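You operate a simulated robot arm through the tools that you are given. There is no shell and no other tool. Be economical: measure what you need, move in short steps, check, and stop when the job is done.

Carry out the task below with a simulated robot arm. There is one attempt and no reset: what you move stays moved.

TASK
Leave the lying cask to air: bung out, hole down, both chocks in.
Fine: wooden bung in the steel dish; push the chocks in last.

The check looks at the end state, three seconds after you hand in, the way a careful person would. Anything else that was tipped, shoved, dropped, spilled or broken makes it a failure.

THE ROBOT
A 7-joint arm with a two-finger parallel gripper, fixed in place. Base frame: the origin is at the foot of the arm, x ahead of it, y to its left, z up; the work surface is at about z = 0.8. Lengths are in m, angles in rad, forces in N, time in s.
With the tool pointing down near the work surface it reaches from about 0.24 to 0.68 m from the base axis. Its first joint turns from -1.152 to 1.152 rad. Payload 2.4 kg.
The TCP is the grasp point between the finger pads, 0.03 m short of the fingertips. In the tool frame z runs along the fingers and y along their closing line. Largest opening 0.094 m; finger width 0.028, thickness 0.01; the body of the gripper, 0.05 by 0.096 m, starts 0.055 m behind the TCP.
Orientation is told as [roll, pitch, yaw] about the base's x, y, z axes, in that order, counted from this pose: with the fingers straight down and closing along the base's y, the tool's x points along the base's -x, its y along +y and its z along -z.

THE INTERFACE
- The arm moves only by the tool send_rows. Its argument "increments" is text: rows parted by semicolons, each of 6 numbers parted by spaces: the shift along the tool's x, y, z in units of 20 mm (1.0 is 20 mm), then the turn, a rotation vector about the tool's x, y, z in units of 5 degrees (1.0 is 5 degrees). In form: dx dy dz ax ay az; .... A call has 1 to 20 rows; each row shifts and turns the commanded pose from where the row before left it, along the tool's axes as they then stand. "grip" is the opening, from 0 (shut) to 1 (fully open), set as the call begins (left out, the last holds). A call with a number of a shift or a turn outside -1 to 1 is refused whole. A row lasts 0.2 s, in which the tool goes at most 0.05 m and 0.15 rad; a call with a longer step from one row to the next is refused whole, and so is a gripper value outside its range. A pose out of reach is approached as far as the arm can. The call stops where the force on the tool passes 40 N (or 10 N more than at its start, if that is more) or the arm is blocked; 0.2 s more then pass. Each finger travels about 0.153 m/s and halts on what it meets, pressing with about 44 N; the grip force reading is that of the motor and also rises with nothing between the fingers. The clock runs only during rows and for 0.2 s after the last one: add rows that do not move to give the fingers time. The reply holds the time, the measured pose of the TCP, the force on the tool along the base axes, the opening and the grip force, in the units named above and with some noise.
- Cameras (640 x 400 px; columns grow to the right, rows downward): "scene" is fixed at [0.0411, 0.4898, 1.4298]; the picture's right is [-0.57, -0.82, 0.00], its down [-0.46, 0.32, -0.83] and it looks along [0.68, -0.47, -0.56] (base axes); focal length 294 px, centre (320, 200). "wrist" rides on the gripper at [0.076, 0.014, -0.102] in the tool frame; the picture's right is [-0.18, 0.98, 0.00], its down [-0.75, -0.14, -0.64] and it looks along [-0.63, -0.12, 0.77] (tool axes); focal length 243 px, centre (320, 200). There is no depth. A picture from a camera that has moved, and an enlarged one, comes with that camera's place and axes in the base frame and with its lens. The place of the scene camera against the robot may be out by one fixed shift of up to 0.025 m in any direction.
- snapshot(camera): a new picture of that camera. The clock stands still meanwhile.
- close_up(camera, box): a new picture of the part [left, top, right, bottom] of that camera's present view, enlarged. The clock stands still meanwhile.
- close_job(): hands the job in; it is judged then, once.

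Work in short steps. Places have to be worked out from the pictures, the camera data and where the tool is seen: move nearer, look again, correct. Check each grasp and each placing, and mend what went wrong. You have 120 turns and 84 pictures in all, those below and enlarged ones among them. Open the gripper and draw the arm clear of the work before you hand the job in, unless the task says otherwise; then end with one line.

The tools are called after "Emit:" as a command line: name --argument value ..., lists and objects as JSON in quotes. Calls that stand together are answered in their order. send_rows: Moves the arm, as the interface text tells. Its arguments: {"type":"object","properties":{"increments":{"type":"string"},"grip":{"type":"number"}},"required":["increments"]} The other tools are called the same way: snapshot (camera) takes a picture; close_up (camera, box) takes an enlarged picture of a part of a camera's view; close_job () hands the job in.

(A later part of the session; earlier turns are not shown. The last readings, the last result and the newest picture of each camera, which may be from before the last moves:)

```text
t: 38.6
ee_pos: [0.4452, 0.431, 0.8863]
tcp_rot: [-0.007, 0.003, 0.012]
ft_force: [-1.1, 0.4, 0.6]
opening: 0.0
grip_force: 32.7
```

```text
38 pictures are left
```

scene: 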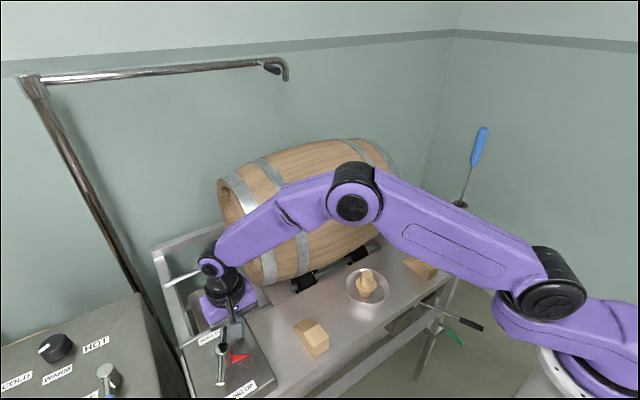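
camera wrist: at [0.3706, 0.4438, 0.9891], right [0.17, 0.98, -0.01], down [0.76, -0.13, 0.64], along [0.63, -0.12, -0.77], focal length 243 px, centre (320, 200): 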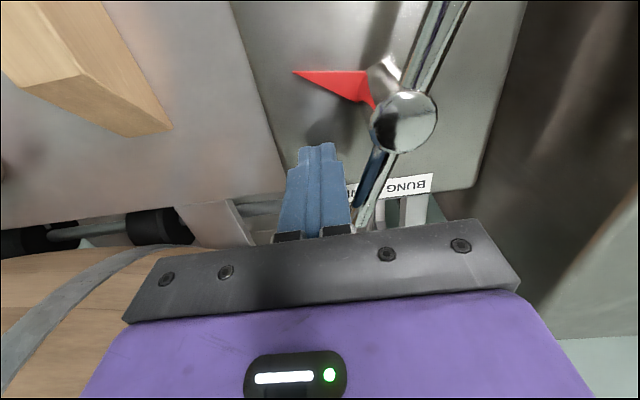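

About 70° turned. Continuing round the far side.

Emit:
send_rows --increments "-.095 .118 0 0 0 0;-.095 .118 0 0 0 0;-.095 .118 0 0 0 0;-.095 .118 0 0 0 0;-.095 .118 0 0 0 0;-.095 .118 0 0 0 0;-.095 .118 0 0 0 0;-.095 .118 0 0 0 0;-.095 .118 0 0 0 0;-.095 .118 0 0 0 0;-.033 .14 0 0 0 0;-.033 .14 0 0 0 0;-.033 .14 0 0 0 0;-.033 .14 0 0 0 0;-.033 .14 0 0 0 0;-.033 .14 0 0 0 0;-.033 .14 0 0 0 0"

Emit:
snapshot --camera "wrist"

Emit:
snapshot --camera "scene"

```text
t: 42.2
ee_pos: [0.468, 0.4752, 0.8871]
tcp_rot: [-0.004, 0.006, 0.012]
ft_force: [-0.6, -0.6, 0.1]
opening: 0.0
grip_force: 32.7
```

```text
37 pictures are left
camera wrist: at [0.393, 0.4888, 0.9887], right [0.17, 0.98, -0.01], down [0.76, -0.13, 0.64], along [0.63, -0.11, -0.77], focal length 243 px, centre (320, 200)
```

wrist: 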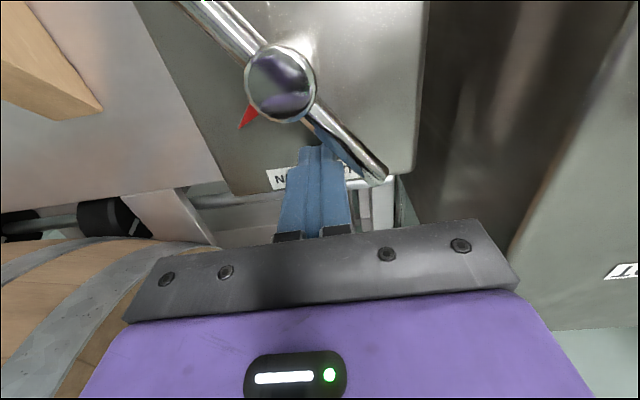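

```text
36 pictures are left
```

scene: 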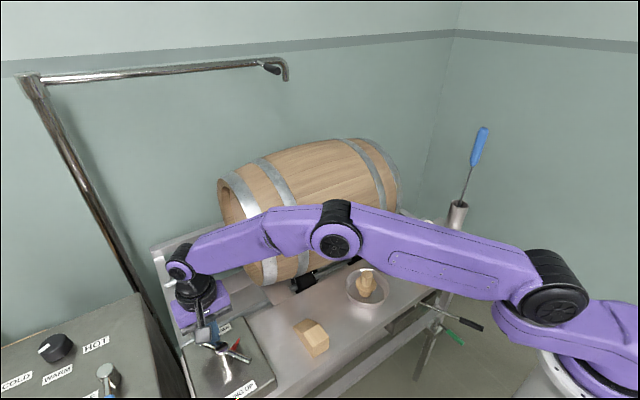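

Around φ≈40° past. Continuing inside the reach limit.

Emit:
send_rows --increments ".079 .121 0 0 0 0;.079 .121 0 0 0 0;.079 .121 0 0 0 0;.079 .121 0 0 0 0;.079 .121 0 0 0 0;.079 .121 0 0 0 0;.079 .121 0 0 0 0;.116 .1 0 0 0 0;.116 .1 0 0 0 0;.116 .1 0 0 0 0;.116 .1 0 0 0 0;.116 .1 0 0 0 0;.116 .1 0 0 0 0"

Emit:
snapshot --camera "wrist"

```text
t: 45.0
ee_pos: [0.4413, 0.5051, 0.8868]
tcp_rot: [-0.009, 0.007, 0.015]
ft_force: [-1.1, -1.0, -0.7]
opening: 0.0
grip_force: 33.2
```

```text
35 pictures are left
camera wrist: at [0.3669, 0.5177, 0.9886], right [0.17, 0.99, -0.01], down [0.76, -0.13, 0.64], along [0.63, -0.11, -0.77], focal length 243 px, centre (320, 200)
```

wrist: 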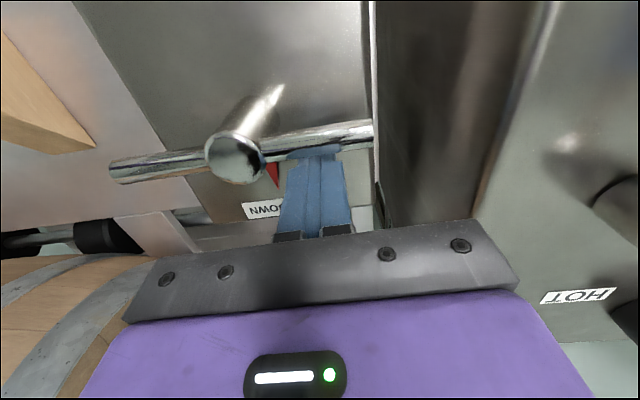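

The bar is back along y, i.e. ~180° turned. Back off, lift, and check angle and cask.

Emit:
send_rows --increments "-.3 0 0 0 0 0;0 0 -.9 0 0 0;0 0 -.9 0 0 0;0 0 -.9 0 0 0;0 0 -.9 0 0 0;0 0 -.9 0 0 0;0 0 -.9 0 0 0;0 0 -.9 0 0 0;0 0 -.9 0 0 0;0 0 -.9 0 0 0;0 0 -.9 0 0 0;.6 -.9 0 0 0 0;.6 -.9 0 0 0 0;.6 -.9 0 0 0 0;.6 -.9 0 0 0 0;.6 -.9 0 0 0 0;.6 -.9 0 0 0 0"

Emit:
snapshot --camera "scene"

Emit:
snapshot --camera "wrist"

```text
t: 48.6
ee_pos: [0.3791, 0.3947, 1.0677]
tcp_rot: [-0.009, 0.006, 0.011]
ft_force: [-0.5, -1.0, -0.2]
opening: 0.0
grip_force: 33.2
```

```text
34 pictures are left
```

scene: 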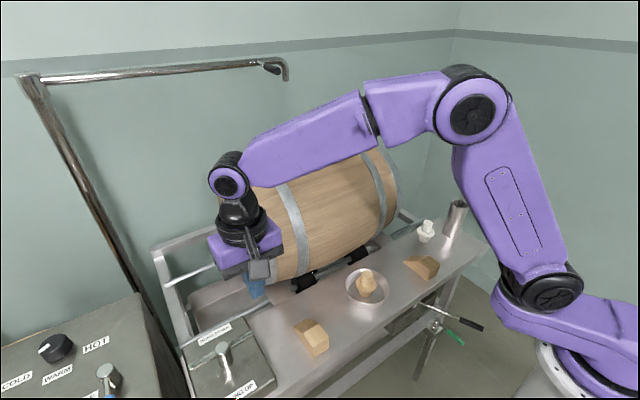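

```text
33 pictures are left
camera wrist: at [0.3047, 0.4092, 1.1692], right [0.17, 0.98, -0.01], down [0.76, -0.13, 0.64], along [0.63, -0.12, -0.77], focal length 243 px, centre (320, 200)
```

wrist: 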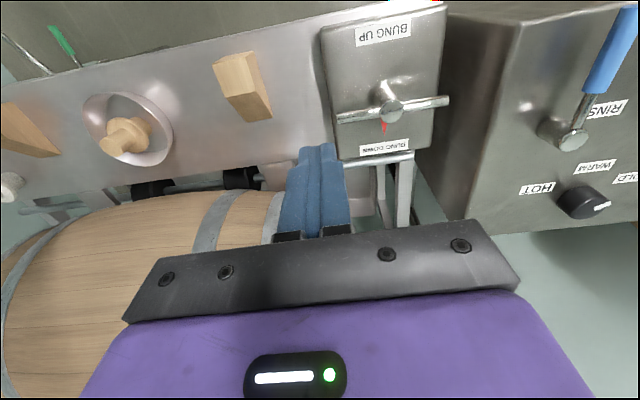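

Emit:
close_up --camera "wrist" --box '[310, 70, 470, 170]'

Emit:
close_up --camera "wrist" --box '[100, 30, 340, 180]'

```text
4.00 times, centred on (390, 120) of wrist
camera zoom: at [0.3047, 0.4092, 1.1692], right [0.17, 0.98, -0.01], down [0.76, -0.13, 0.64], along [0.63, -0.12, -0.77], focal length 970 px, centre (40, 520)
```

zoom: 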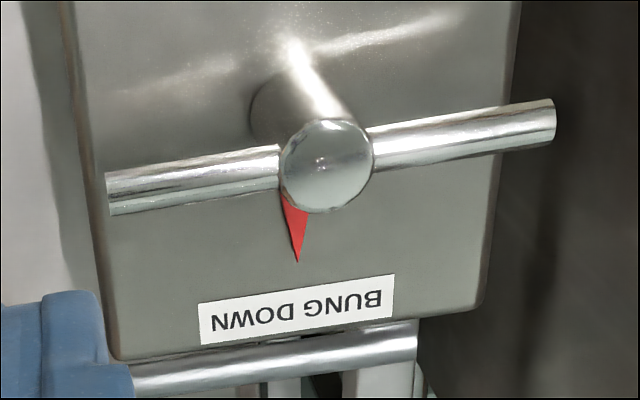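

```text
2.67 times, centred on (220, 105) of wrist
camera zoom: at [0.3047, 0.4092, 1.1692], right [0.17, 0.98, -0.01], down [0.76, -0.13, 0.64], along [0.63, -0.12, -0.77], focal length 647 px, centre (587, 453)
```

zoom: 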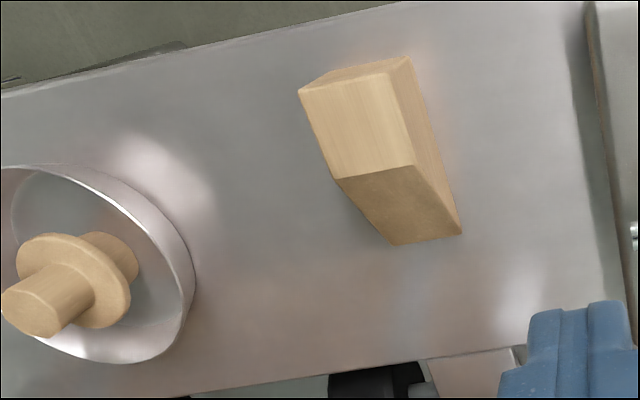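

Selector points to BUNG DOWN and the bar is square. Left chock: spans x≈0.34–0.432, centre y≈0.29, wedge facing the cask. I'll come down behind it with fingers slightly open to push it straight.

Emit:
send_rows --increments ".66 -.87 .57 0 0 0;.66 -.87 .57 0 0 0;.66 -.87 .57 0 0 0;.66 -.87 .57 0 0 0;.66 -.87 .57 0 0 0;.66 -.87 .57 0 0 0;0 0 .9 0 0 0;0 0 .9 0 0 0;0 0 .9 0 0 0;0 0 .9 0 0 0;0 0 .9 0 0 0" --grip 0.21

Emit:
snapshot --camera "wrist"

Emit:
snapshot --camera "scene"

```text
t: 51.0
ee_pos: [0.3003, 0.2894, 0.9112]
tcp_rot: [-0.009, 0.006, 0.014]
ft_force: [-0.4, -0.7, -0.2]
opening: 0.0197
grip_force: 0.1
```

```text
30 pictures are left
camera wrist: at [0.2255, 0.3024, 1.0123], right [0.17, 0.98, -0.01], down [0.76, -0.13, 0.64], along [0.63, -0.12, -0.77], focal length 243 px, centre (320, 200)
```

wrist: 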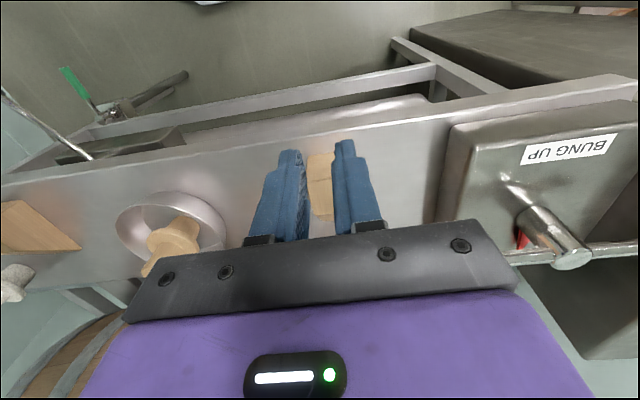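

```text
29 pictures are left
```

scene: 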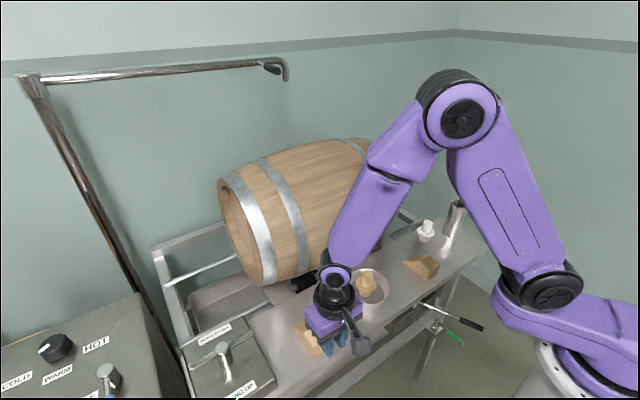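

Back face is at x≈0.343. Lowering so the fingertips come to ~15 mm above the shelf.

Emit:
send_rows --increments "0 0 .9 0 0 0;0 0 .9 0 0 0;0 0 .9 0 0 0;0 0 .6 0 0 0;0 0 .4 0 0 0"

Emit:
snapshot --camera "wrist"

Emit:
close_up --camera "scene" --box '[250, 260, 410, 360]'

```text
t: 52.2
ee_pos: [0.3016, 0.2865, 0.8362]
tcp_rot: [-0.007, 0.004, 0.011]
ft_force: [0.6, -0.3, 0.1]
opening: 0.0198
grip_force: 0.1
```

```text
28 pictures are left
camera wrist: at [0.2257, 0.3015, 0.9382], right [0.17, 0.98, -0.01], down [0.76, -0.13, 0.64], along [0.63, -0.12, -0.77], focal length 243 px, centre (320, 200)
```

wrist: 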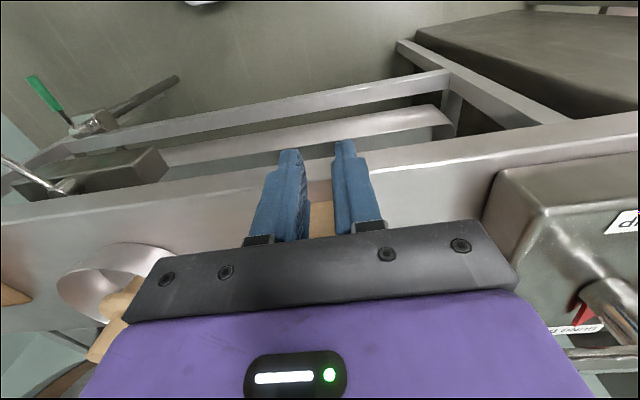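

```text
4.00 times, centred on (330, 310) of scene
camera zoom: at [0.0411, 0.4898, 1.4298], right [-0.57, -0.82, 0.0], down [-0.46, 0.32, -0.83], along [0.68, -0.47, -0.56], focal length 1177 px, centre (280, -240)
```

zoom: 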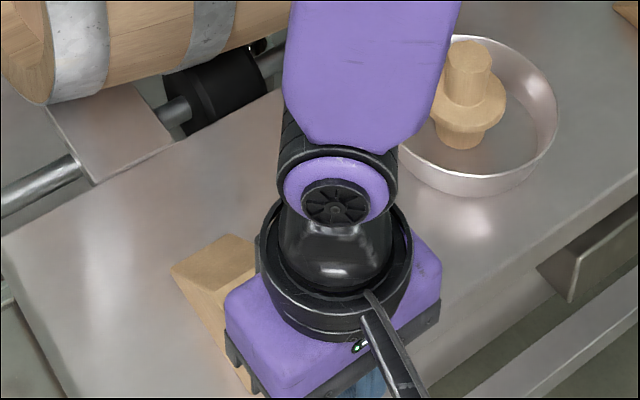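

Now pushing the left chock forward, steadily.

Emit:
send_rows --increments "-.25 .03 0 0 0 0;-.25 .03 0 0 0 0;-.25 .03 0 0 0 0;-.25 .03 0 0 0 0;-.25 .03 0 0 0 0;-.2 0 0 0 0 0;-.2 0 0 0 0 0;-.2 0 0 0 0 0;-.2 0 0 0 0 0;-.2 0 0 0 0 0;-.2 0 0 0 0 0;-.2 0 0 0 0 0;-.2 0 0 0 0 0;-.2 0 0 0 0 0;-.2 0 0 0 0 0;-.2 0 0 0 0 0;-.2 0 0 0 0 0"

Emit:
close_up --camera "scene" --box '[210, 230, 370, 330]'

```text
t: 55.9
ee_pos: [0.3727, 0.2921, 0.8353]
tcp_rot: [-0.006, 0.006, 0.011]
ft_force: [-1.0, 0.5, 0.5]
opening: 0.0199
grip_force: 0.0
```

```text
4.00 times, centred on (290, 280) of scene
camera zoom: at [0.0411, 0.4898, 1.4298], right [-0.57, -0.82, 0.0], down [-0.46, 0.32, -0.83], along [0.68, -0.47, -0.56], focal length 1177 px, centre (440, -120)
```

zoom: 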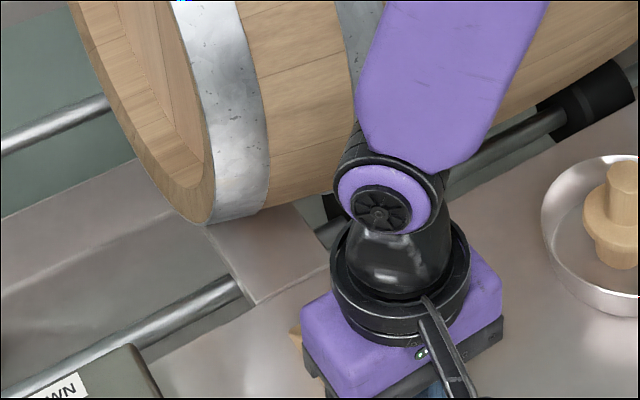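

Emit:
send_rows --increments "-.15 0 0 0 0 0;-.15 0 0 0 0 0;-.15 0 0 0 0 0;-.15 0 0 0 0 0;-.15 0 0 0 0 0;-.15 0 0 0 0 0;-.15 0 0 0 0 0;-.15 0 0 0 0 0;-.15 0 0 0 0 0;-.15 0 0 0 0 0;-.15 0 0 0 0 0;-.15 0 0 0 0 0;-.15 0 0 0 0 0;-.15 0 0 0 0 0"

Emit:
snapshot --camera "wrist"

Emit:
close_up --camera "scene" --box '[210, 230, 370, 330]'

```text
t: 58.9
ee_pos: [0.4162, 0.2918, 0.8348]
tcp_rot: [-0.009, 0.007, 0.01]
ft_force: [-0.7, -0.4, 0.8]
opening: 0.0195
grip_force: 0.0
```

```text
25 pictures are left
camera wrist: at [0.3406, 0.3062, 0.9373], right [0.17, 0.98, -0.01], down [0.76, -0.13, 0.64], along [0.63, -0.12, -0.77], focal length 243 px, centre (320, 200)
```

wrist: 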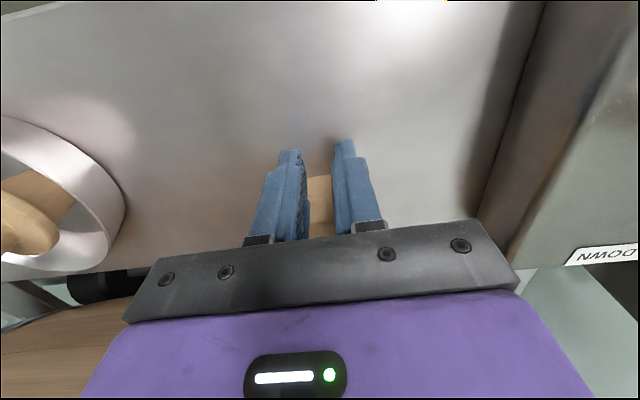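

```text
4.00 times, centred on (290, 280) of scene
camera zoom: at [0.0411, 0.4898, 1.4298], right [-0.57, -0.82, 0.0], down [-0.46, 0.32, -0.83], along [0.68, -0.47, -0.56], focal length 1177 px, centre (440, -120)
```

zoom: 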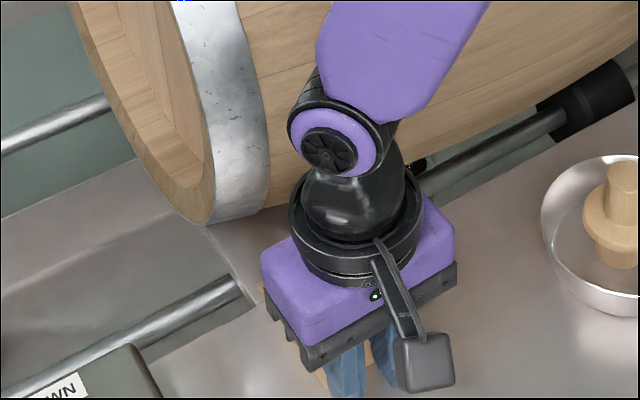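

Emit:
send_rows --increments "-.1 0 0 0 0 0;-.1 0 0 0 0 0;-.1 0 0 0 0 0;-.1 0 0 0 0 0;-.1 0 0 0 0 0;-.1 0 0 0 0 0;-.1 0 0 0 0 0;-.1 0 0 0 0 0;-.1 0 0 0 0 0;-.1 0 0 0 0 0"

```text
t: 61.0
ee_pos: [0.4354, 0.2939, 0.8362]
tcp_rot: [-0.009, 0.005, 0.011]
ft_force: [0.7, -0.5, 0.4]
opening: 0.0198
grip_force: 0.1
```

Emit:
send_rows --increments "-.08 0 0 0 0 0;-.08 0 0 0 0 0;-.08 0 0 0 0 0;-.08 0 0 0 0 0;-.08 0 0 0 0 0;-.08 0 0 0 0 0;-.08 0 0 0 0 0;-.08 0 0 0 0 0"

Emit:
close_up --camera "scene" --box '[210, 230, 370, 330]'

```text
t: 62.9
ee_pos: [0.4483, 0.2922, 0.8357]
tcp_rot: [-0.008, 0.004, 0.01]
ft_force: [-0.2, -0.3, 0.0]
opening: 0.0199
grip_force: 0.0
```

```text
4.00 times, centred on (290, 280) of scene
camera zoom: at [0.0411, 0.4898, 1.4298], right [-0.57, -0.82, 0.0], down [-0.46, 0.32, -0.83], along [0.68, -0.47, -0.56], focal length 1177 px, centre (440, -120)
```

zoom: 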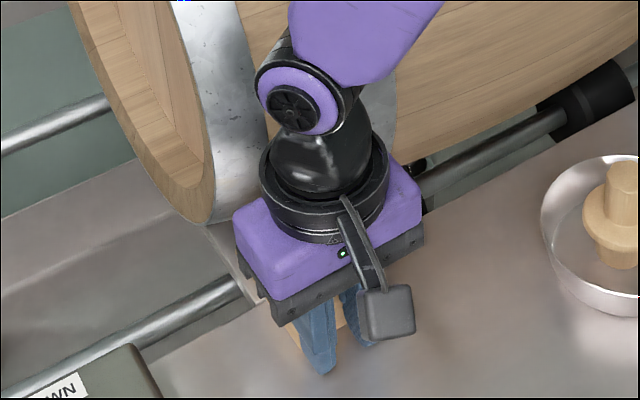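

Cask belly is near the gripper body; I'll back off 20 mm and tilt the tool so the body leans away before the final push.

Emit:
send_rows --increments ".5 0 0 0 0 0;.5 0 0 0 0 0;0 0 0 0 -1 0;0 0 0 0 -1 0;0 0 0 0 -1 0;0 0 0 0 -1 0;0 0 0 0 -1 0;0 0 0 0 -1 0"

Emit:
snapshot --camera "wrist"

Emit:
close_up --camera "scene" --box '[210, 230, 370, 330]'

```text
t: 64.7
ee_pos: [0.427, 0.2942, 0.8351]
tcp_rot: [-0.009, -0.518, 0.017]
ft_force: [0.4, -0.2, 0.2]
opening: 0.0198
grip_force: 0.0
```

```text
22 pictures are left
camera wrist: at [0.3116, 0.3053, 0.886], right [0.15, 0.99, 0.08], down [0.34, -0.13, 0.93], along [0.93, -0.11, -0.35], focal length 243 px, centre (320, 200)
```

wrist: 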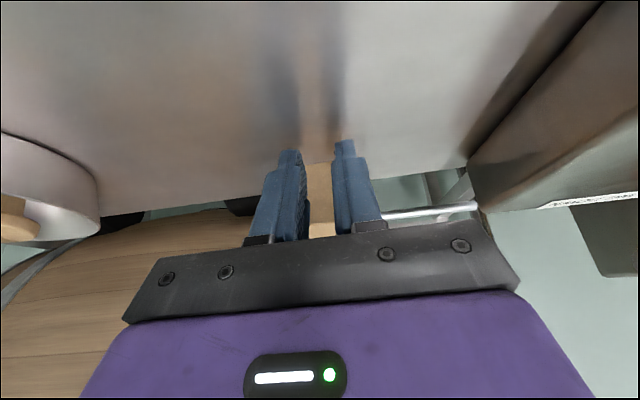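

```text
4.00 times, centred on (290, 280) of scene
camera zoom: at [0.0411, 0.4898, 1.4298], right [-0.57, -0.82, 0.0], down [-0.46, 0.32, -0.83], along [0.68, -0.47, -0.56], focal length 1177 px, centre (440, -120)
```

zoom: 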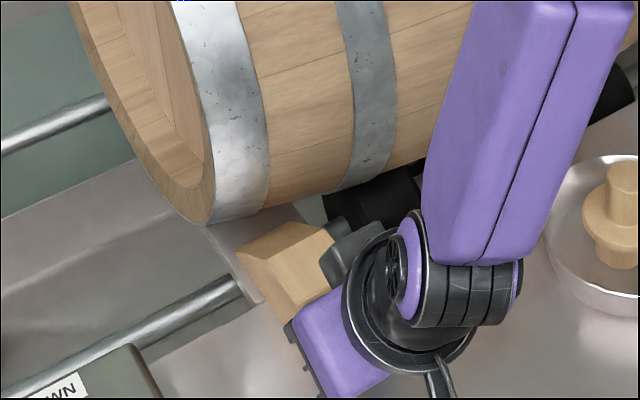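

Chock clearly visible, a little short of the cask. Pushing on slowly along base +x.

Emit:
send_rows --increments "-.13 0 .075 0 0 0;-.13 0 .075 0 0 0;-.087 0 .05 0 0 0;-.087 0 .05 0 0 0;-.087 0 .05 0 0 0;-.087 0 .05 0 0 0;-.087 0 .05 0 0 0;-.087 0 .05 0 0 0;-.087 0 .05 0 0 0"

Emit:
close_up --camera "scene" --box '[210, 230, 370, 330]'

```text
t: 66.7
ee_pos: [0.4488, 0.2923, 0.835]
tcp_rot: [-0.01, -0.517, 0.014]
ft_force: [0.0, 0.1, 0.3]
opening: 0.0196
grip_force: 0.1
```

```text
4.00 times, centred on (290, 280) of scene
camera zoom: at [0.0411, 0.4898, 1.4298], right [-0.57, -0.82, 0.0], down [-0.46, 0.32, -0.83], along [0.68, -0.47, -0.56], focal length 1177 px, centre (440, -120)
```

zoom: 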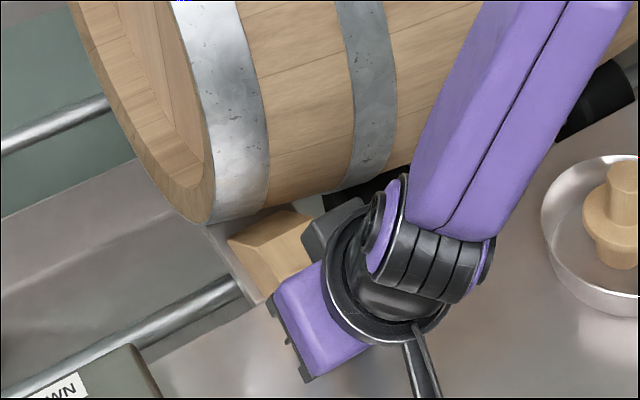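

Emit:
send_rows --increments "-.07 0 .04 0 0 0;-.07 0 .04 0 0 0;-.07 0 .04 0 0 0;-.07 0 .04 0 0 0;-.07 0 .04 0 0 0;-.07 0 .04 0 0 0"

Emit:
send_rows --increments "-.07 0 .04 0 0 0;-.07 0 .04 0 0 0;-.07 0 .04 0 0 0;-.07 0 .04 0 0 0"

Emit:
close_up --camera "scene" --box '[210, 230, 370, 330]'

```text
t: 68.0
ee_pos: [0.4583, 0.293, 0.8352]
tcp_rot: [-0.01, -0.518, 0.015]
ft_force: [0.6, 0.7, -0.2]
opening: 0.0199
grip_force: 0.1
```

```text
t: 69.0
ee_pos: [0.4623, 0.2941, 0.8348]
tcp_rot: [-0.011, -0.515, 0.02]
ft_force: [-17.1, -0.3, 4.4]
opening: 0.0199
grip_force: 0.3
```

```text
4.00 times, centred on (290, 280) of scene
camera zoom: at [0.0406, 0.4898, 1.4298], right [-0.57, -0.82, 0.0], down [-0.46, 0.32, -0.83], along [0.68, -0.47, -0.56], focal length 1177 px, centre (440, -120)
```

zoom: 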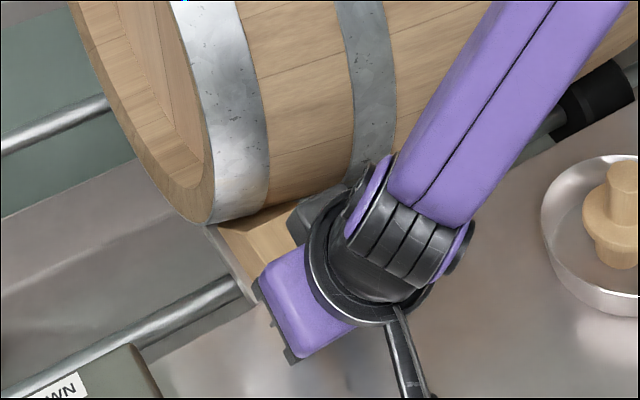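

Contact of about 17 N. I'll withdraw and look at whether the chock is seated against the cask.

Emit:
send_rows --increments ".43 0 -.25 0 0 0;.8 0 -.46 0 0 0;.8 0 -.46 0 0 0;0 0 -1 0 0 0;0 0 -1 0 0 0;-.4 0 -.8 0 0 0;-.4 0 -.8 0 0 0;-.4 0 -.8 0 0 0;-.4 0 -.8 0 0 0;-.4 0 -.8 0 0 0;-.4 0 -.8 0 0 0;-.4 0 -.8 0 0 0;-.4 0 -.8 0 0 0"

Emit:
close_up --camera "scene" --box '[210, 230, 370, 330]'

Emit:
snapshot --camera "wrist"

```text
t: 71.8
ee_pos: [0.389, 0.2919, 1.0125]
tcp_rot: [-0.011, -0.516, 0.016]
ft_force: [-1.0, 0.4, -0.2]
opening: 0.0198
grip_force: 0.0
```

```text
4.00 times, centred on (290, 280) of scene
camera zoom: at [0.0411, 0.4898, 1.4298], right [-0.57, -0.82, 0.0], down [-0.46, 0.32, -0.83], along [0.68, -0.47, -0.56], focal length 1177 px, centre (440, -120)
```

zoom: 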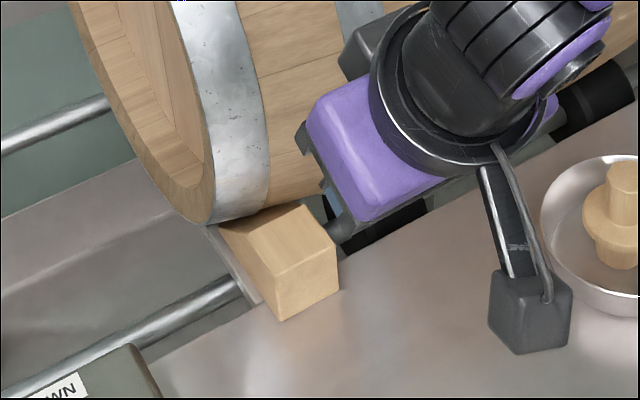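

```text
17 pictures are left
camera wrist: at [0.2729, 0.3056, 1.0638], right [0.15, 0.99, 0.08], down [0.34, -0.13, 0.93], along [0.93, -0.11, -0.35], focal length 243 px, centre (320, 200)
```

wrist: 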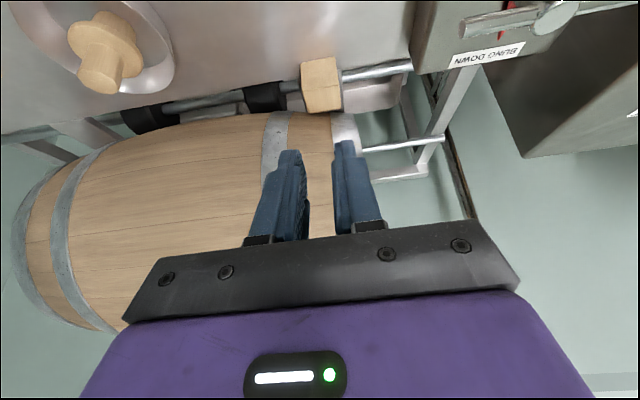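

Left chock is seated firmly against the cask. Now over to the right chock: upright, then along −y.

Emit:
send_rows --increments "0 0 0 0 1 0;0 0 0 0 1 0;0 0 0 0 1 0;0 0 0 0 1 0;0 0 0 0 1 0;0 0 0 0 1 0"

Emit:
send_rows --increments ".2 -1 0 0 0 0;.2 -1 0 0 0 0;.2 -1 0 0 0 0;.2 -1 0 0 0 0;.2 -1 0 0 0 0;.2 -1 0 0 0 0;.2 -1 0 0 0 0;.2 -1 0 0 0 0;.2 -1 0 0 0 0;.2 -1 0 0 0 0;.2 -1 0 0 0 0;.2 -1 0 0 0 0;.2 -1 0 0 0 0;.2 -1 0 0 0 0;.2 -1 0 0 0 0;.2 -1 0 0 0 0;.2 -1 0 0 0 0;.2 -1 0 0 0 0;.2 -1 0 0 0 0"

Emit:
snapshot --camera "wrist"

```text
t: 73.2
ee_pos: [0.3888, 0.2931, 1.014]
tcp_rot: [-0.008, 0.007, 0.012]
ft_force: [0.5, -0.2, -0.2]
opening: 0.0197
grip_force: 0.0
```

```text
t: 77.2
ee_pos: [0.3183, -0.0874, 1.0173]
tcp_rot: [-0.01, 0.009, 0.012]
ft_force: [0.3, 0.5, 0.2]
opening: 0.02
grip_force: 0.0
```

```text
16 pictures are left
camera wrist: at [0.2425, -0.0738, 1.1191], right [0.17, 0.98, -0.01], down [0.76, -0.13, 0.64], along [0.63, -0.12, -0.77], focal length 243 px, centre (320, 200)
```

wrist: 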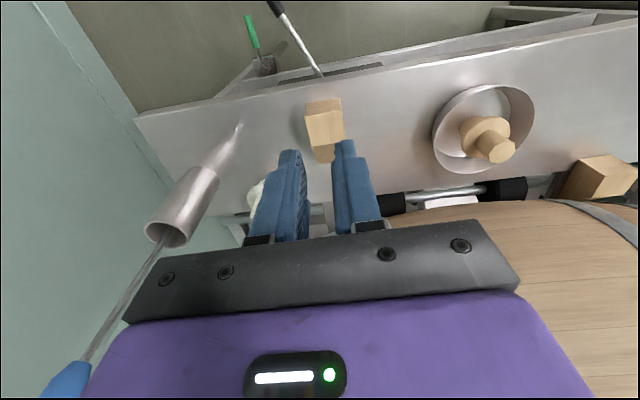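

Emit:
close_up --camera "wrist" --box '[240, 70, 400, 170]'

Emit:
close_up --camera "scene" --box '[340, 200, 500, 300]'

```text
4.00 times, centred on (320, 120) of wrist
camera zoom: at [0.2425, -0.0738, 1.1191], right [0.17, 0.98, -0.01], down [0.76, -0.13, 0.64], along [0.63, -0.12, -0.77], focal length 970 px, centre (320, 520)
```

zoom: 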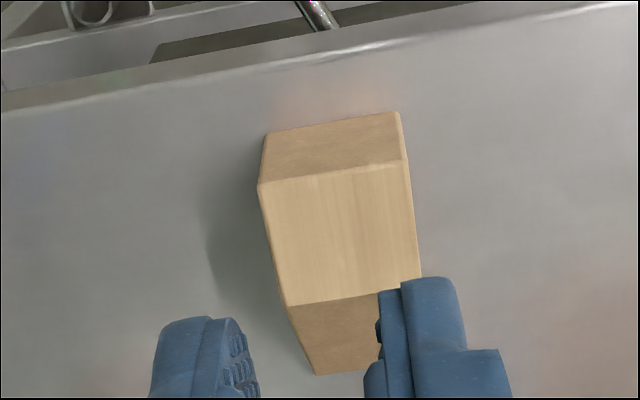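

```text
4.00 times, centred on (420, 250) of scene
camera zoom: at [0.0411, 0.4898, 1.4298], right [-0.57, -0.82, 0.0], down [-0.46, 0.32, -0.83], along [0.68, -0.47, -0.56], focal length 1177 px, centre (-80, 0)
```

zoom: 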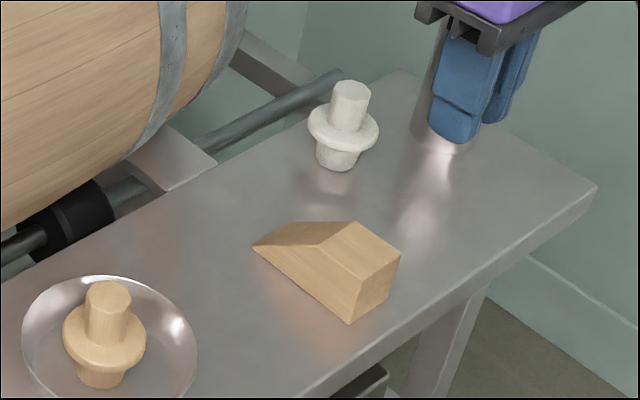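

Right chock is square: back face x≈0.345, centre y≈−0.091, in line with its plate; white bung (y≈−0.20) is clear of the lane. Descending behind the chock.

Emit:
send_rows --increments ".45 -.1 0 0 0 0;.45 -.1 0 0 0 0;0 0 .9 0 0 0;0 0 .9 0 0 0;0 0 .9 0 0 0;0 0 .9 0 0 0;0 0 .9 0 0 0;0 0 .9 0 0 0;0 0 .9 0 0 0;0 0 .9 0 0 0;0 0 .9 0 0 0;0 0 .9 0 0 0"

```text
t: 79.8
ee_pos: [0.2987, -0.0932, 0.8368]
tcp_rot: [-0.008, 0.006, 0.008]
ft_force: [0.4, 0.3, -0.1]
opening: 0.0195
grip_force: 0.1
```

Pushing the right chock forward, same manner as the left.

Emit:
send_rows --increments "-.25 .02 0 0 0 0;-.25 .02 0 0 0 0;-.25 .02 0 0 0 0;-.25 0 0 0 0 0;-.25 0 0 0 0 0;-.2 0 0 0 0 0;-.2 0 0 0 0 0;-.2 0 0 0 0 0;-.2 0 0 0 0 0;-.2 0 0 0 0 0;-.2 0 0 0 0 0;-.2 0 0 0 0 0;-.2 0 0 0 0 0;-.2 0 0 0 0 0;-.2 0 0 0 0 0;-.2 0 0 0 0 0;-.2 0 0 0 0 0;-.2 0 0 0 0 0;-.2 0 0 0 0 0;-.2 0 0 0 0 0"

Emit:
snapshot --camera "wrist"

Emit:
close_up --camera "scene" --box '[340, 190, 500, 290]'

```text
t: 84.0
ee_pos: [0.3788, -0.0909, 0.8365]
tcp_rot: [-0.006, -0.003, 0.012]
ft_force: [-0.9, -0.2, -0.3]
opening: 0.0198
grip_force: 0.1
out of reach, approached as far as the arm can: row 19, 20
```

```text
13 pictures are left
camera wrist: at [0.3022, -0.0769, 0.9376], right [0.17, 0.98, 0.0], down [0.75, -0.13, 0.64], along [0.63, -0.12, -0.76], focal length 243 px, centre (320, 200)
```

wrist: 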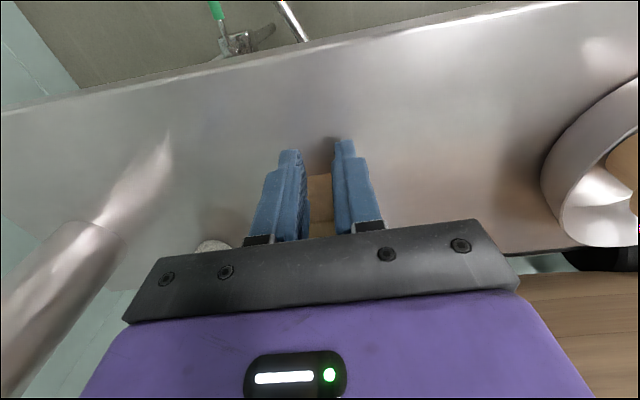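

```text
4.00 times, centred on (420, 240) of scene
camera zoom: at [0.0411, 0.4898, 1.4298], right [-0.57, -0.82, 0.0], down [-0.46, 0.32, -0.83], along [0.68, -0.47, -0.56], focal length 1177 px, centre (-80, 40)
```

zoom: 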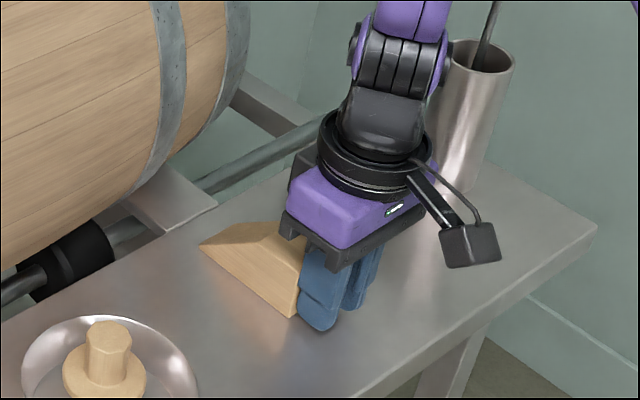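

The arm reports a local reach limit; I'll test continuing forward.

Emit:
send_rows --increments "-.2 0 0 0 0 0;-.2 0 0 0 0 0;-.2 0 0 0 0 0"

```text
t: 84.8
ee_pos: [0.3805, -0.0914, 0.8368]
tcp_rot: [-0.015, -0.004, 0.011]
ft_force: [-0.2, 0.1, 0.1]
opening: 0.0195
grip_force: 0.1
out of reach, approached as far as the arm can: row 1, 2, 3
```

Stuck at a joint limit; try backing off a little and tilting the tool now.

Emit:
send_rows --increments ".5 0 0 0 0 0;.4 0 0 0 0 0;0 0 0 0 -1 0;0 0 0 0 -1 0;0 0 0 0 -1 0;0 0 0 0 -1 0"

```text
t: 86.2
ee_pos: [0.3696, -0.089, 0.8369]
tcp_rot: [-0.007, -0.345, 0.018]
ft_force: [0.5, -0.2, 0.8]
opening: 0.0197
grip_force: 0.0
out of reach, approached as far as the arm can: row 3
```

Tilt worked. Continue pushing with this tilt.

Emit:
send_rows --increments "-.14 0 .05 0 0 0;-.14 0 .05 0 0 0;-.14 0 .05 0 0 0;-.14 0 .05 0 0 0;-.14 0 .05 0 0 0;-.14 0 .05 0 0 0;-.14 0 .05 0 0 0;-.14 0 .05 0 0 0"

```text
t: 88.0
ee_pos: [0.3931, -0.0901, 0.8346]
tcp_rot: [-0.009, -0.344, 0.015]
ft_force: [0.9, 0.1, 0.3]
opening: 0.0199
grip_force: 0.0
```

Emit:
send_rows --increments "-.14 0 .05 0 0 0;-.14 0 .05 0 0 0;-.14 0 .05 0 0 0;-.14 0 .05 0 0 0;-.14 0 .05 0 0 0;-.14 0 .05 0 0 0;-.14 0 .05 0 0 0;-.14 0 .05 0 0 0;-.14 0 .05 0 0 0;-.14 0 .05 0 0 0;-.14 0 .05 0 0 0;-.14 0 .05 0 0 0;-.14 0 .05 0 0 0;-.14 0 .05 0 0 0;-.14 0 .05 0 0 0"

Emit:
close_up --camera "scene" --box '[320, 180, 480, 280]'

```text
t: 91.2
ee_pos: [0.4382, -0.0886, 0.8363]
tcp_rot: [-0.008, -0.342, 0.014]
ft_force: [0.1, -0.3, 0.3]
opening: 0.0196
grip_force: 0.0
```

```text
4.00 times, centred on (400, 230) of scene
camera zoom: at [0.0411, 0.4898, 1.4298], right [-0.57, -0.82, 0.0], down [-0.46, 0.32, -0.83], along [0.68, -0.47, -0.56], focal length 1177 px, centre (0, 80)
```

zoom: 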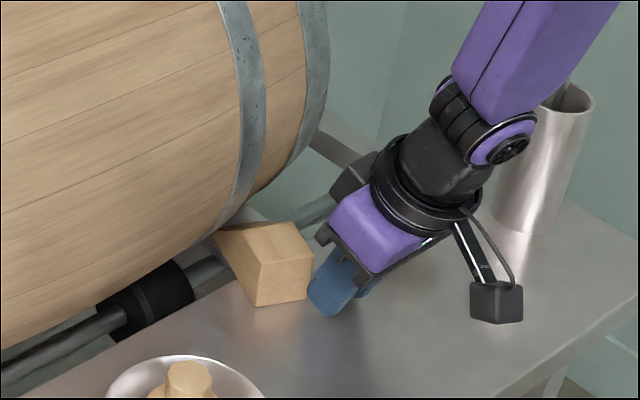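

Emit:
send_rows --increments "-.07 0 .025 0 0 0;-.07 0 .025 0 0 0;-.07 0 .025 0 0 0;-.07 0 .025 0 0 0;-.07 0 .025 0 0 0;-.07 0 .025 0 0 0;-.07 0 .025 0 0 0;-.07 0 .025 0 0 0;-.07 0 .025 0 0 0;-.07 0 .025 0 0 0;-.07 0 .025 0 0 0;-.07 0 .025 0 0 0;-.07 0 .025 0 0 0"

Emit:
close_up --camera "scene" --box '[320, 180, 480, 280]'

```text
t: 94.0
ee_pos: [0.4558, -0.089, 0.8351]
tcp_rot: [-0.008, -0.34, 0.013]
ft_force: [-20.0, -1.6, 6.7]
opening: 0.0188
grip_force: 0.0
```

```text
4.00 times, centred on (400, 230) of scene
camera zoom: at [0.0405, 0.4898, 1.4298], right [-0.57, -0.82, 0.0], down [-0.46, 0.32, -0.83], along [0.68, -0.47, -0.56], focal length 1177 px, centre (0, 80)
```

zoom: 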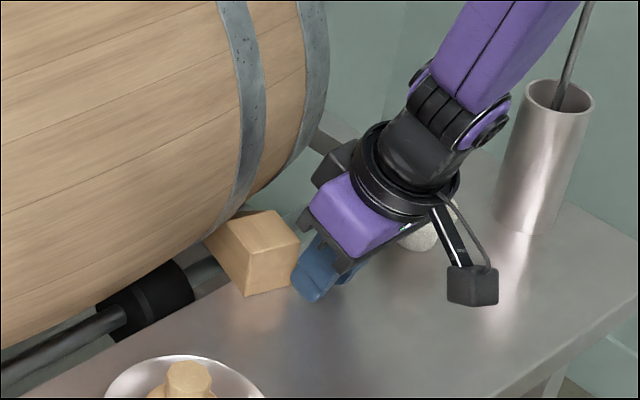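

20 N contact, a bit earlier than on the left; the chock may be slightly skewed. I'll withdraw and look.

Emit:
send_rows --increments ".45 0 -.16 0 0 0;.8 0 -.29 0 0 0;.8 0 -.29 0 0 0;0 0 -1 0 0 0;0 0 -1 0 0 0;-.3 0 -.9 0 0 0;-.3 0 -.9 0 0 0;-.3 0 -.9 0 0 0;-.3 0 -.9 0 0 0;-.3 0 -.9 0 0 0"

Emit:
snapshot --camera "wrist"

Emit:
close_up --camera "scene" --box '[320, 180, 480, 280]'

```text
t: 96.2
ee_pos: [0.398, -0.0876, 0.9698]
tcp_rot: [-0.009, -0.341, 0.014]
ft_force: [0.6, 0.2, -0.6]
opening: 0.02
grip_force: 0.0
```

```text
9 pictures are left
camera wrist: at [0.2922, -0.0751, 1.0391], right [0.16, 0.99, 0.05], down [0.5, -0.13, 0.86], along [0.85, -0.11, -0.51], focal length 243 px, centre (320, 200)
```

wrist: 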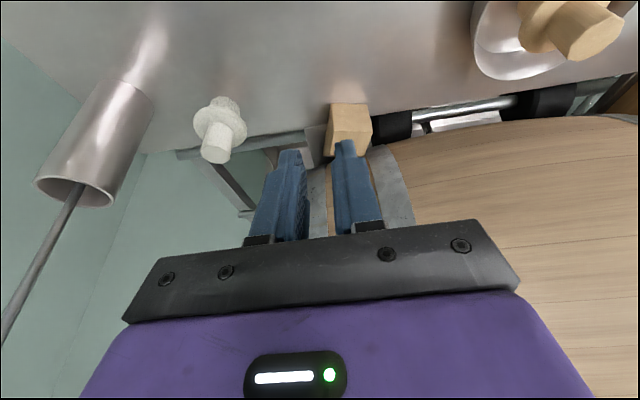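

```text
4.00 times, centred on (400, 230) of scene
camera zoom: at [0.0411, 0.4898, 1.4298], right [-0.57, -0.82, 0.0], down [-0.46, 0.32, -0.83], along [0.68, -0.47, -0.56], focal length 1177 px, centre (0, 80)
```

zoom: 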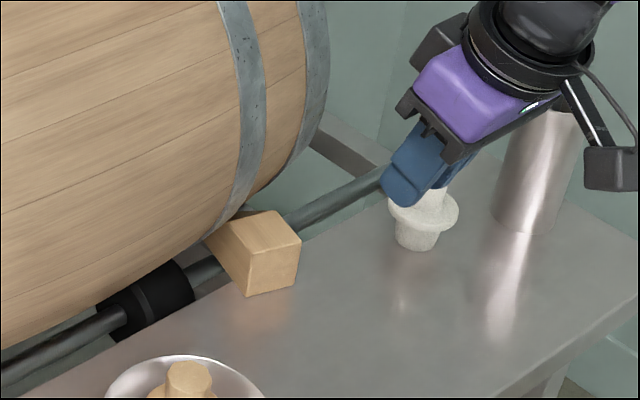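

The chock slipped sideways to y≈−0.058. I'll grip it by its sides, draw it back, recentre it in its lane and drive it in while held. First tilt more and approach with fingers open.

Emit:
send_rows --increments "0 0 0 0 -1 0;0 0 0 0 -1 0;-.07 .375 .98 0 0 0;-.07 .375 .98 0 0 0;-.07 .375 .98 0 0 0;-.07 .375 .98 0 0 0;0 0 .8 0 0 0;0 0 .7 0 0 0" --grip 0.8

Emit:
snapshot --camera "wrist"

```text
t: 98.0
ee_pos: [0.4564, -0.0572, 0.8763]
tcp_rot: [-0.009, -0.516, 0.017]
ft_force: [-0.2, -0.4, -0.5]
opening: 0.0751
grip_force: 0.0
```

```text
7 pictures are left
camera wrist: at [0.3395, -0.0455, 0.927], right [0.15, 0.99, 0.08], down [0.34, -0.13, 0.93], along [0.93, -0.11, -0.35], focal length 243 px, centre (320, 200)
```

wrist: 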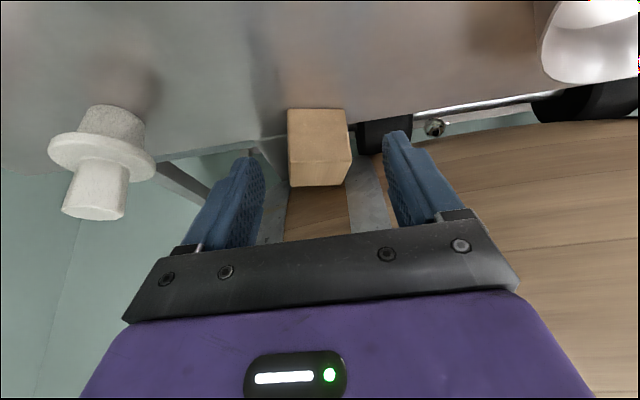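

Chock is centred between the fingers. Advance and close.

Emit:
send_rows --increments "-.03 0 .79 0 0 0;-.03 0 .79 0 0 0;-.03 0 .79 0 0 0"

Emit:
send_rows --increments "0 0 0 0 0 0;0 0 0 0 0 0;0 0 0 0 0 0" --grip 0

```text
t: 98.8
ee_pos: [0.481, -0.0587, 0.8362]
tcp_rot: [-0.009, -0.517, 0.016]
ft_force: [-0.4, 0.6, 0.4]
opening: 0.0753
grip_force: 0.1
```

```text
t: 99.7
ee_pos: [0.48, -0.0607, 0.8365]
tcp_rot: [-0.009, -0.516, 0.013]
ft_force: [-10.3, -6.3, 8.4]
opening: 0.0512
grip_force: 43.7
```

Gripped. Drawing it back 45 mm.

Emit:
send_rows --increments ".13 0 -.075 0 0 0;.13 0 -.075 0 0 0;.13 0 -.075 0 0 0;.17 0 -.1 0 0 0;.17 0 -.1 0 0 0;.17 0 -.1 0 0 0;.17 0 -.1 0 0 0;.17 0 -.1 0 0 0;.17 0 -.1 0 0 0;.17 0 -.1 0 0 0;.17 0 -.1 0 0 0;.17 0 -.1 0 0 0"

Emit:
snapshot --camera "wrist"

```text
t: 102.2
ee_pos: [0.4365, -0.0586, 0.837]
tcp_rot: [-0.008, -0.517, 0.015]
ft_force: [0.2, 0.5, -0.5]
opening: 0.0484
grip_force: 43.9
```

```text
6 pictures are left
camera wrist: at [0.3196, -0.0459, 0.8876], right [0.15, 0.99, 0.08], down [0.34, -0.13, 0.93], along [0.93, -0.11, -0.35], focal length 243 px, centre (320, 200)
```

wrist: 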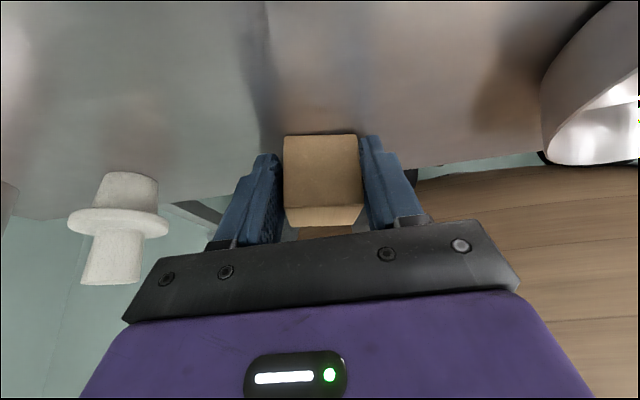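

Held square. Shift 34 mm toward −y, then drive forward slowly.

Emit:
send_rows --increments "0 -.21 0 0 0 0;0 -.21 0 0 0 0;0 -.21 0 0 0 0;0 -.21 0 0 0 0;0 -.21 0 0 0 0;0 -.21 0 0 0 0;0 -.21 0 0 0 0;0 -.21 0 0 0 0;-.13 0 .075 0 0 0;-.13 0 .075 0 0 0;-.13 0 .075 0 0 0;-.13 0 .075 0 0 0;-.13 0 .075 0 0 0;-.13 0 .075 0 0 0;-.13 0 .075 0 0 0;-.13 0 .075 0 0 0;-.13 0 .075 0 0 0;-.13 0 .075 0 0 0;-.13 0 .075 0 0 0"

```text
t: 106.2
ee_pos: [0.4707, -0.0907, 0.8371]
tcp_rot: [-0.01, -0.519, 0.015]
ft_force: [-1.3, -0.3, 0.3]
opening: 0.0485
grip_force: 43.8
```

Now finer steps until contact.

Emit:
send_rows --increments "-.07 0 .04 0 0 0;-.07 0 .04 0 0 0;-.07 0 .04 0 0 0;-.07 0 .04 0 0 0;-.07 0 .04 0 0 0;-.07 0 .04 0 0 0"

Emit:
close_up --camera "scene" --box '[320, 180, 480, 280]'

```text
t: 107.7
ee_pos: [0.4786, -0.0922, 0.8378]
tcp_rot: [-0.009, -0.516, 0.017]
ft_force: [0.9, 0.0, 0.0]
opening: 0.0482
grip_force: 44.3
```

```text
4.00 times, centred on (400, 230) of scene
camera zoom: at [0.0411, 0.4898, 1.4298], right [-0.57, -0.82, 0.0], down [-0.46, 0.32, -0.83], along [0.68, -0.47, -0.56], focal length 1177 px, centre (0, 80)
```

zoom: 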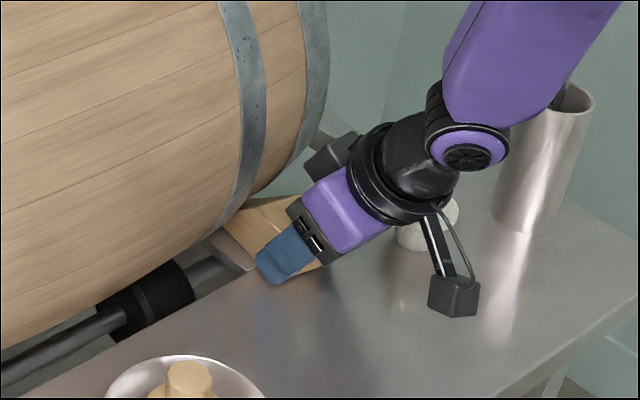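

Emit:
send_rows --increments "-.07 0 .04 0 0 0;-.07 0 .04 0 0 0;-.07 0 .04 0 0 0;-.07 0 .04 0 0 0"

Emit:
send_rows --increments "-.07 0 .04 0 0 0;-.07 0 .04 0 0 0;-.07 0 .04 0 0 0"

```text
t: 108.7
ee_pos: [0.4841, -0.0923, 0.8372]
tcp_rot: [-0.007, -0.513, 0.015]
ft_force: [-14.5, 0.5, 5.2]
opening: 0.0479
grip_force: 44.0
```

```text
t: 109.5
ee_pos: [0.4886, -0.0955, 0.8375]
tcp_rot: [-0.011, -0.514, 0.01]
ft_force: [-29.4, -7.4, 6.2]
opening: 0.0474
grip_force: 43.9
```

Firm contact. Release and withdraw.

Emit:
send_rows --increments "0 0 0 0 0 0;0 0 0 0 0 0;0 0 0 0 0 0" --grip 0.7

Emit:
send_rows --increments ".4 0 -.25 0 0 0;.8 0 -.46 0 0 0;.8 0 -.46 0 0 0;.4 0 -.8 0 0 0;0 0 -1 0 0 0;-.4 0 -.8 0 0 0;-.4 0 -.8 0 0 0;-.4 0 -.8 0 0 0;-.4 0 -.8 0 0 0;-.4 0 -.8 0 0 0;-.4 0 -.8 0 0 0;-.4 0 -.8 0 0 0;-.4 0 -.8 0 0 0;-.4 0 -.8 0 0 0;-.4 0 -.8 0 0 0"

Emit:
snapshot --camera "wrist"

Emit:
close_up --camera "scene" --box '[320, 180, 480, 280]'

```text
t: 110.2
ee_pos: [0.4931, -0.0933, 0.8381]
tcp_rot: [-0.009, -0.52, 0.015]
ft_force: [0.6, -0.3, 1.0]
opening: 0.0657
grip_force: 0.1
```

```text
t: 113.5
ee_pos: [0.4104, -0.091, 1.0449]
tcp_rot: [-0.008, -0.516, 0.013]
ft_force: [0.5, -0.3, 0.3]
opening: 0.0656
grip_force: 0.1
```

```text
4 pictures are left
camera wrist: at [0.2938, -0.0779, 1.0951], right [0.15, 0.99, 0.08], down [0.34, -0.13, 0.93], along [0.93, -0.11, -0.35], focal length 243 px, centre (320, 200)
```

wrist: 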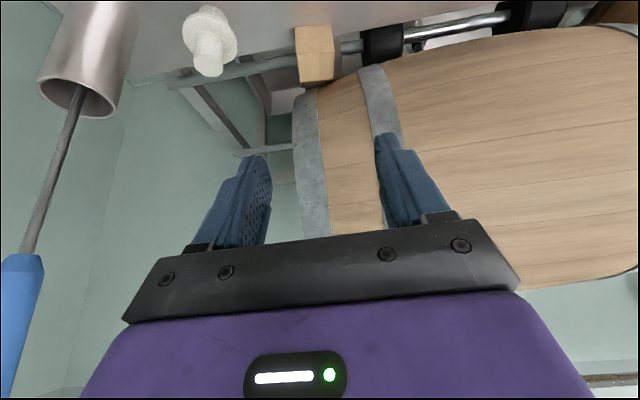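

```text
4.00 times, centred on (400, 230) of scene
camera zoom: at [0.0411, 0.4898, 1.4298], right [-0.57, -0.82, 0.0], down [-0.46, 0.32, -0.83], along [0.68, -0.47, -0.56], focal length 1177 px, centre (0, 80)
```

zoom: 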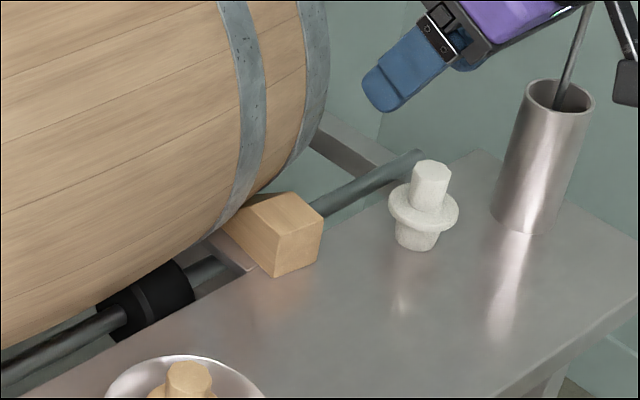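

Right chock is now seated square on its plate, matching the left. I'll raise the arm clear and take a final look.

Emit:
send_rows --increments "-.45 0 -.85 0 0 0;-.45 0 -.85 0 0 0;-.45 0 -.85 0 0 0;-.45 0 -.85 0 0 0;-.45 0 -.85 0 0 0;-.45 0 -.85 0 0 0;-.45 0 -.85 0 0 0;-.45 0 -.85 0 0 0;0 -.9 0 0 0 0;0 -.9 0 0 0 0;0 -.9 0 0 0 0;0 -.9 0 0 0 0" --grip 1

Emit:
snapshot --camera "scene"

Emit:
close_up --camera "scene" --box '[170, 230, 410, 380]'

```text
t: 116.0
ee_pos: [0.4064, -0.162, 1.1986]
tcp_rot: [-0.008, -0.519, 0.016]
ft_force: [0.5, -0.3, -1.1]
opening: 0.0939
grip_force: 0.1
```

```text
2 pictures are left
```

scene: 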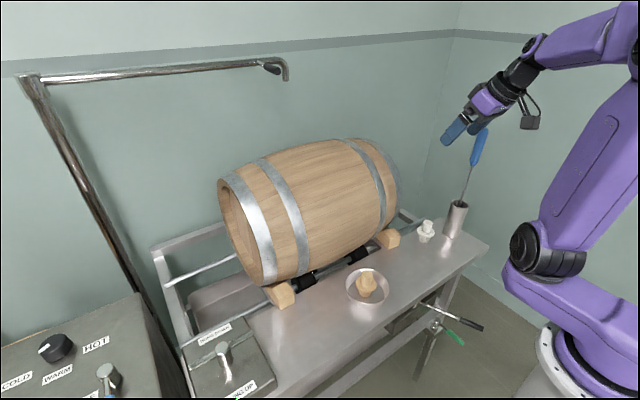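

```text
2.67 times, centred on (290, 305) of scene
camera zoom: at [0.0411, 0.4898, 1.4298], right [-0.57, -0.82, 0.0], down [-0.46, 0.32, -0.83], along [0.68, -0.47, -0.56], focal length 785 px, centre (400, -80)
```

zoom: 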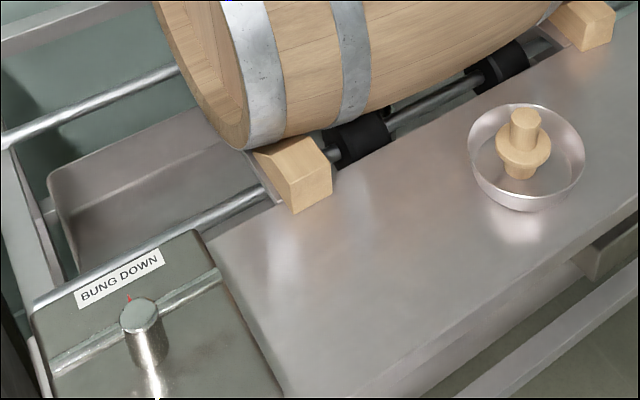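

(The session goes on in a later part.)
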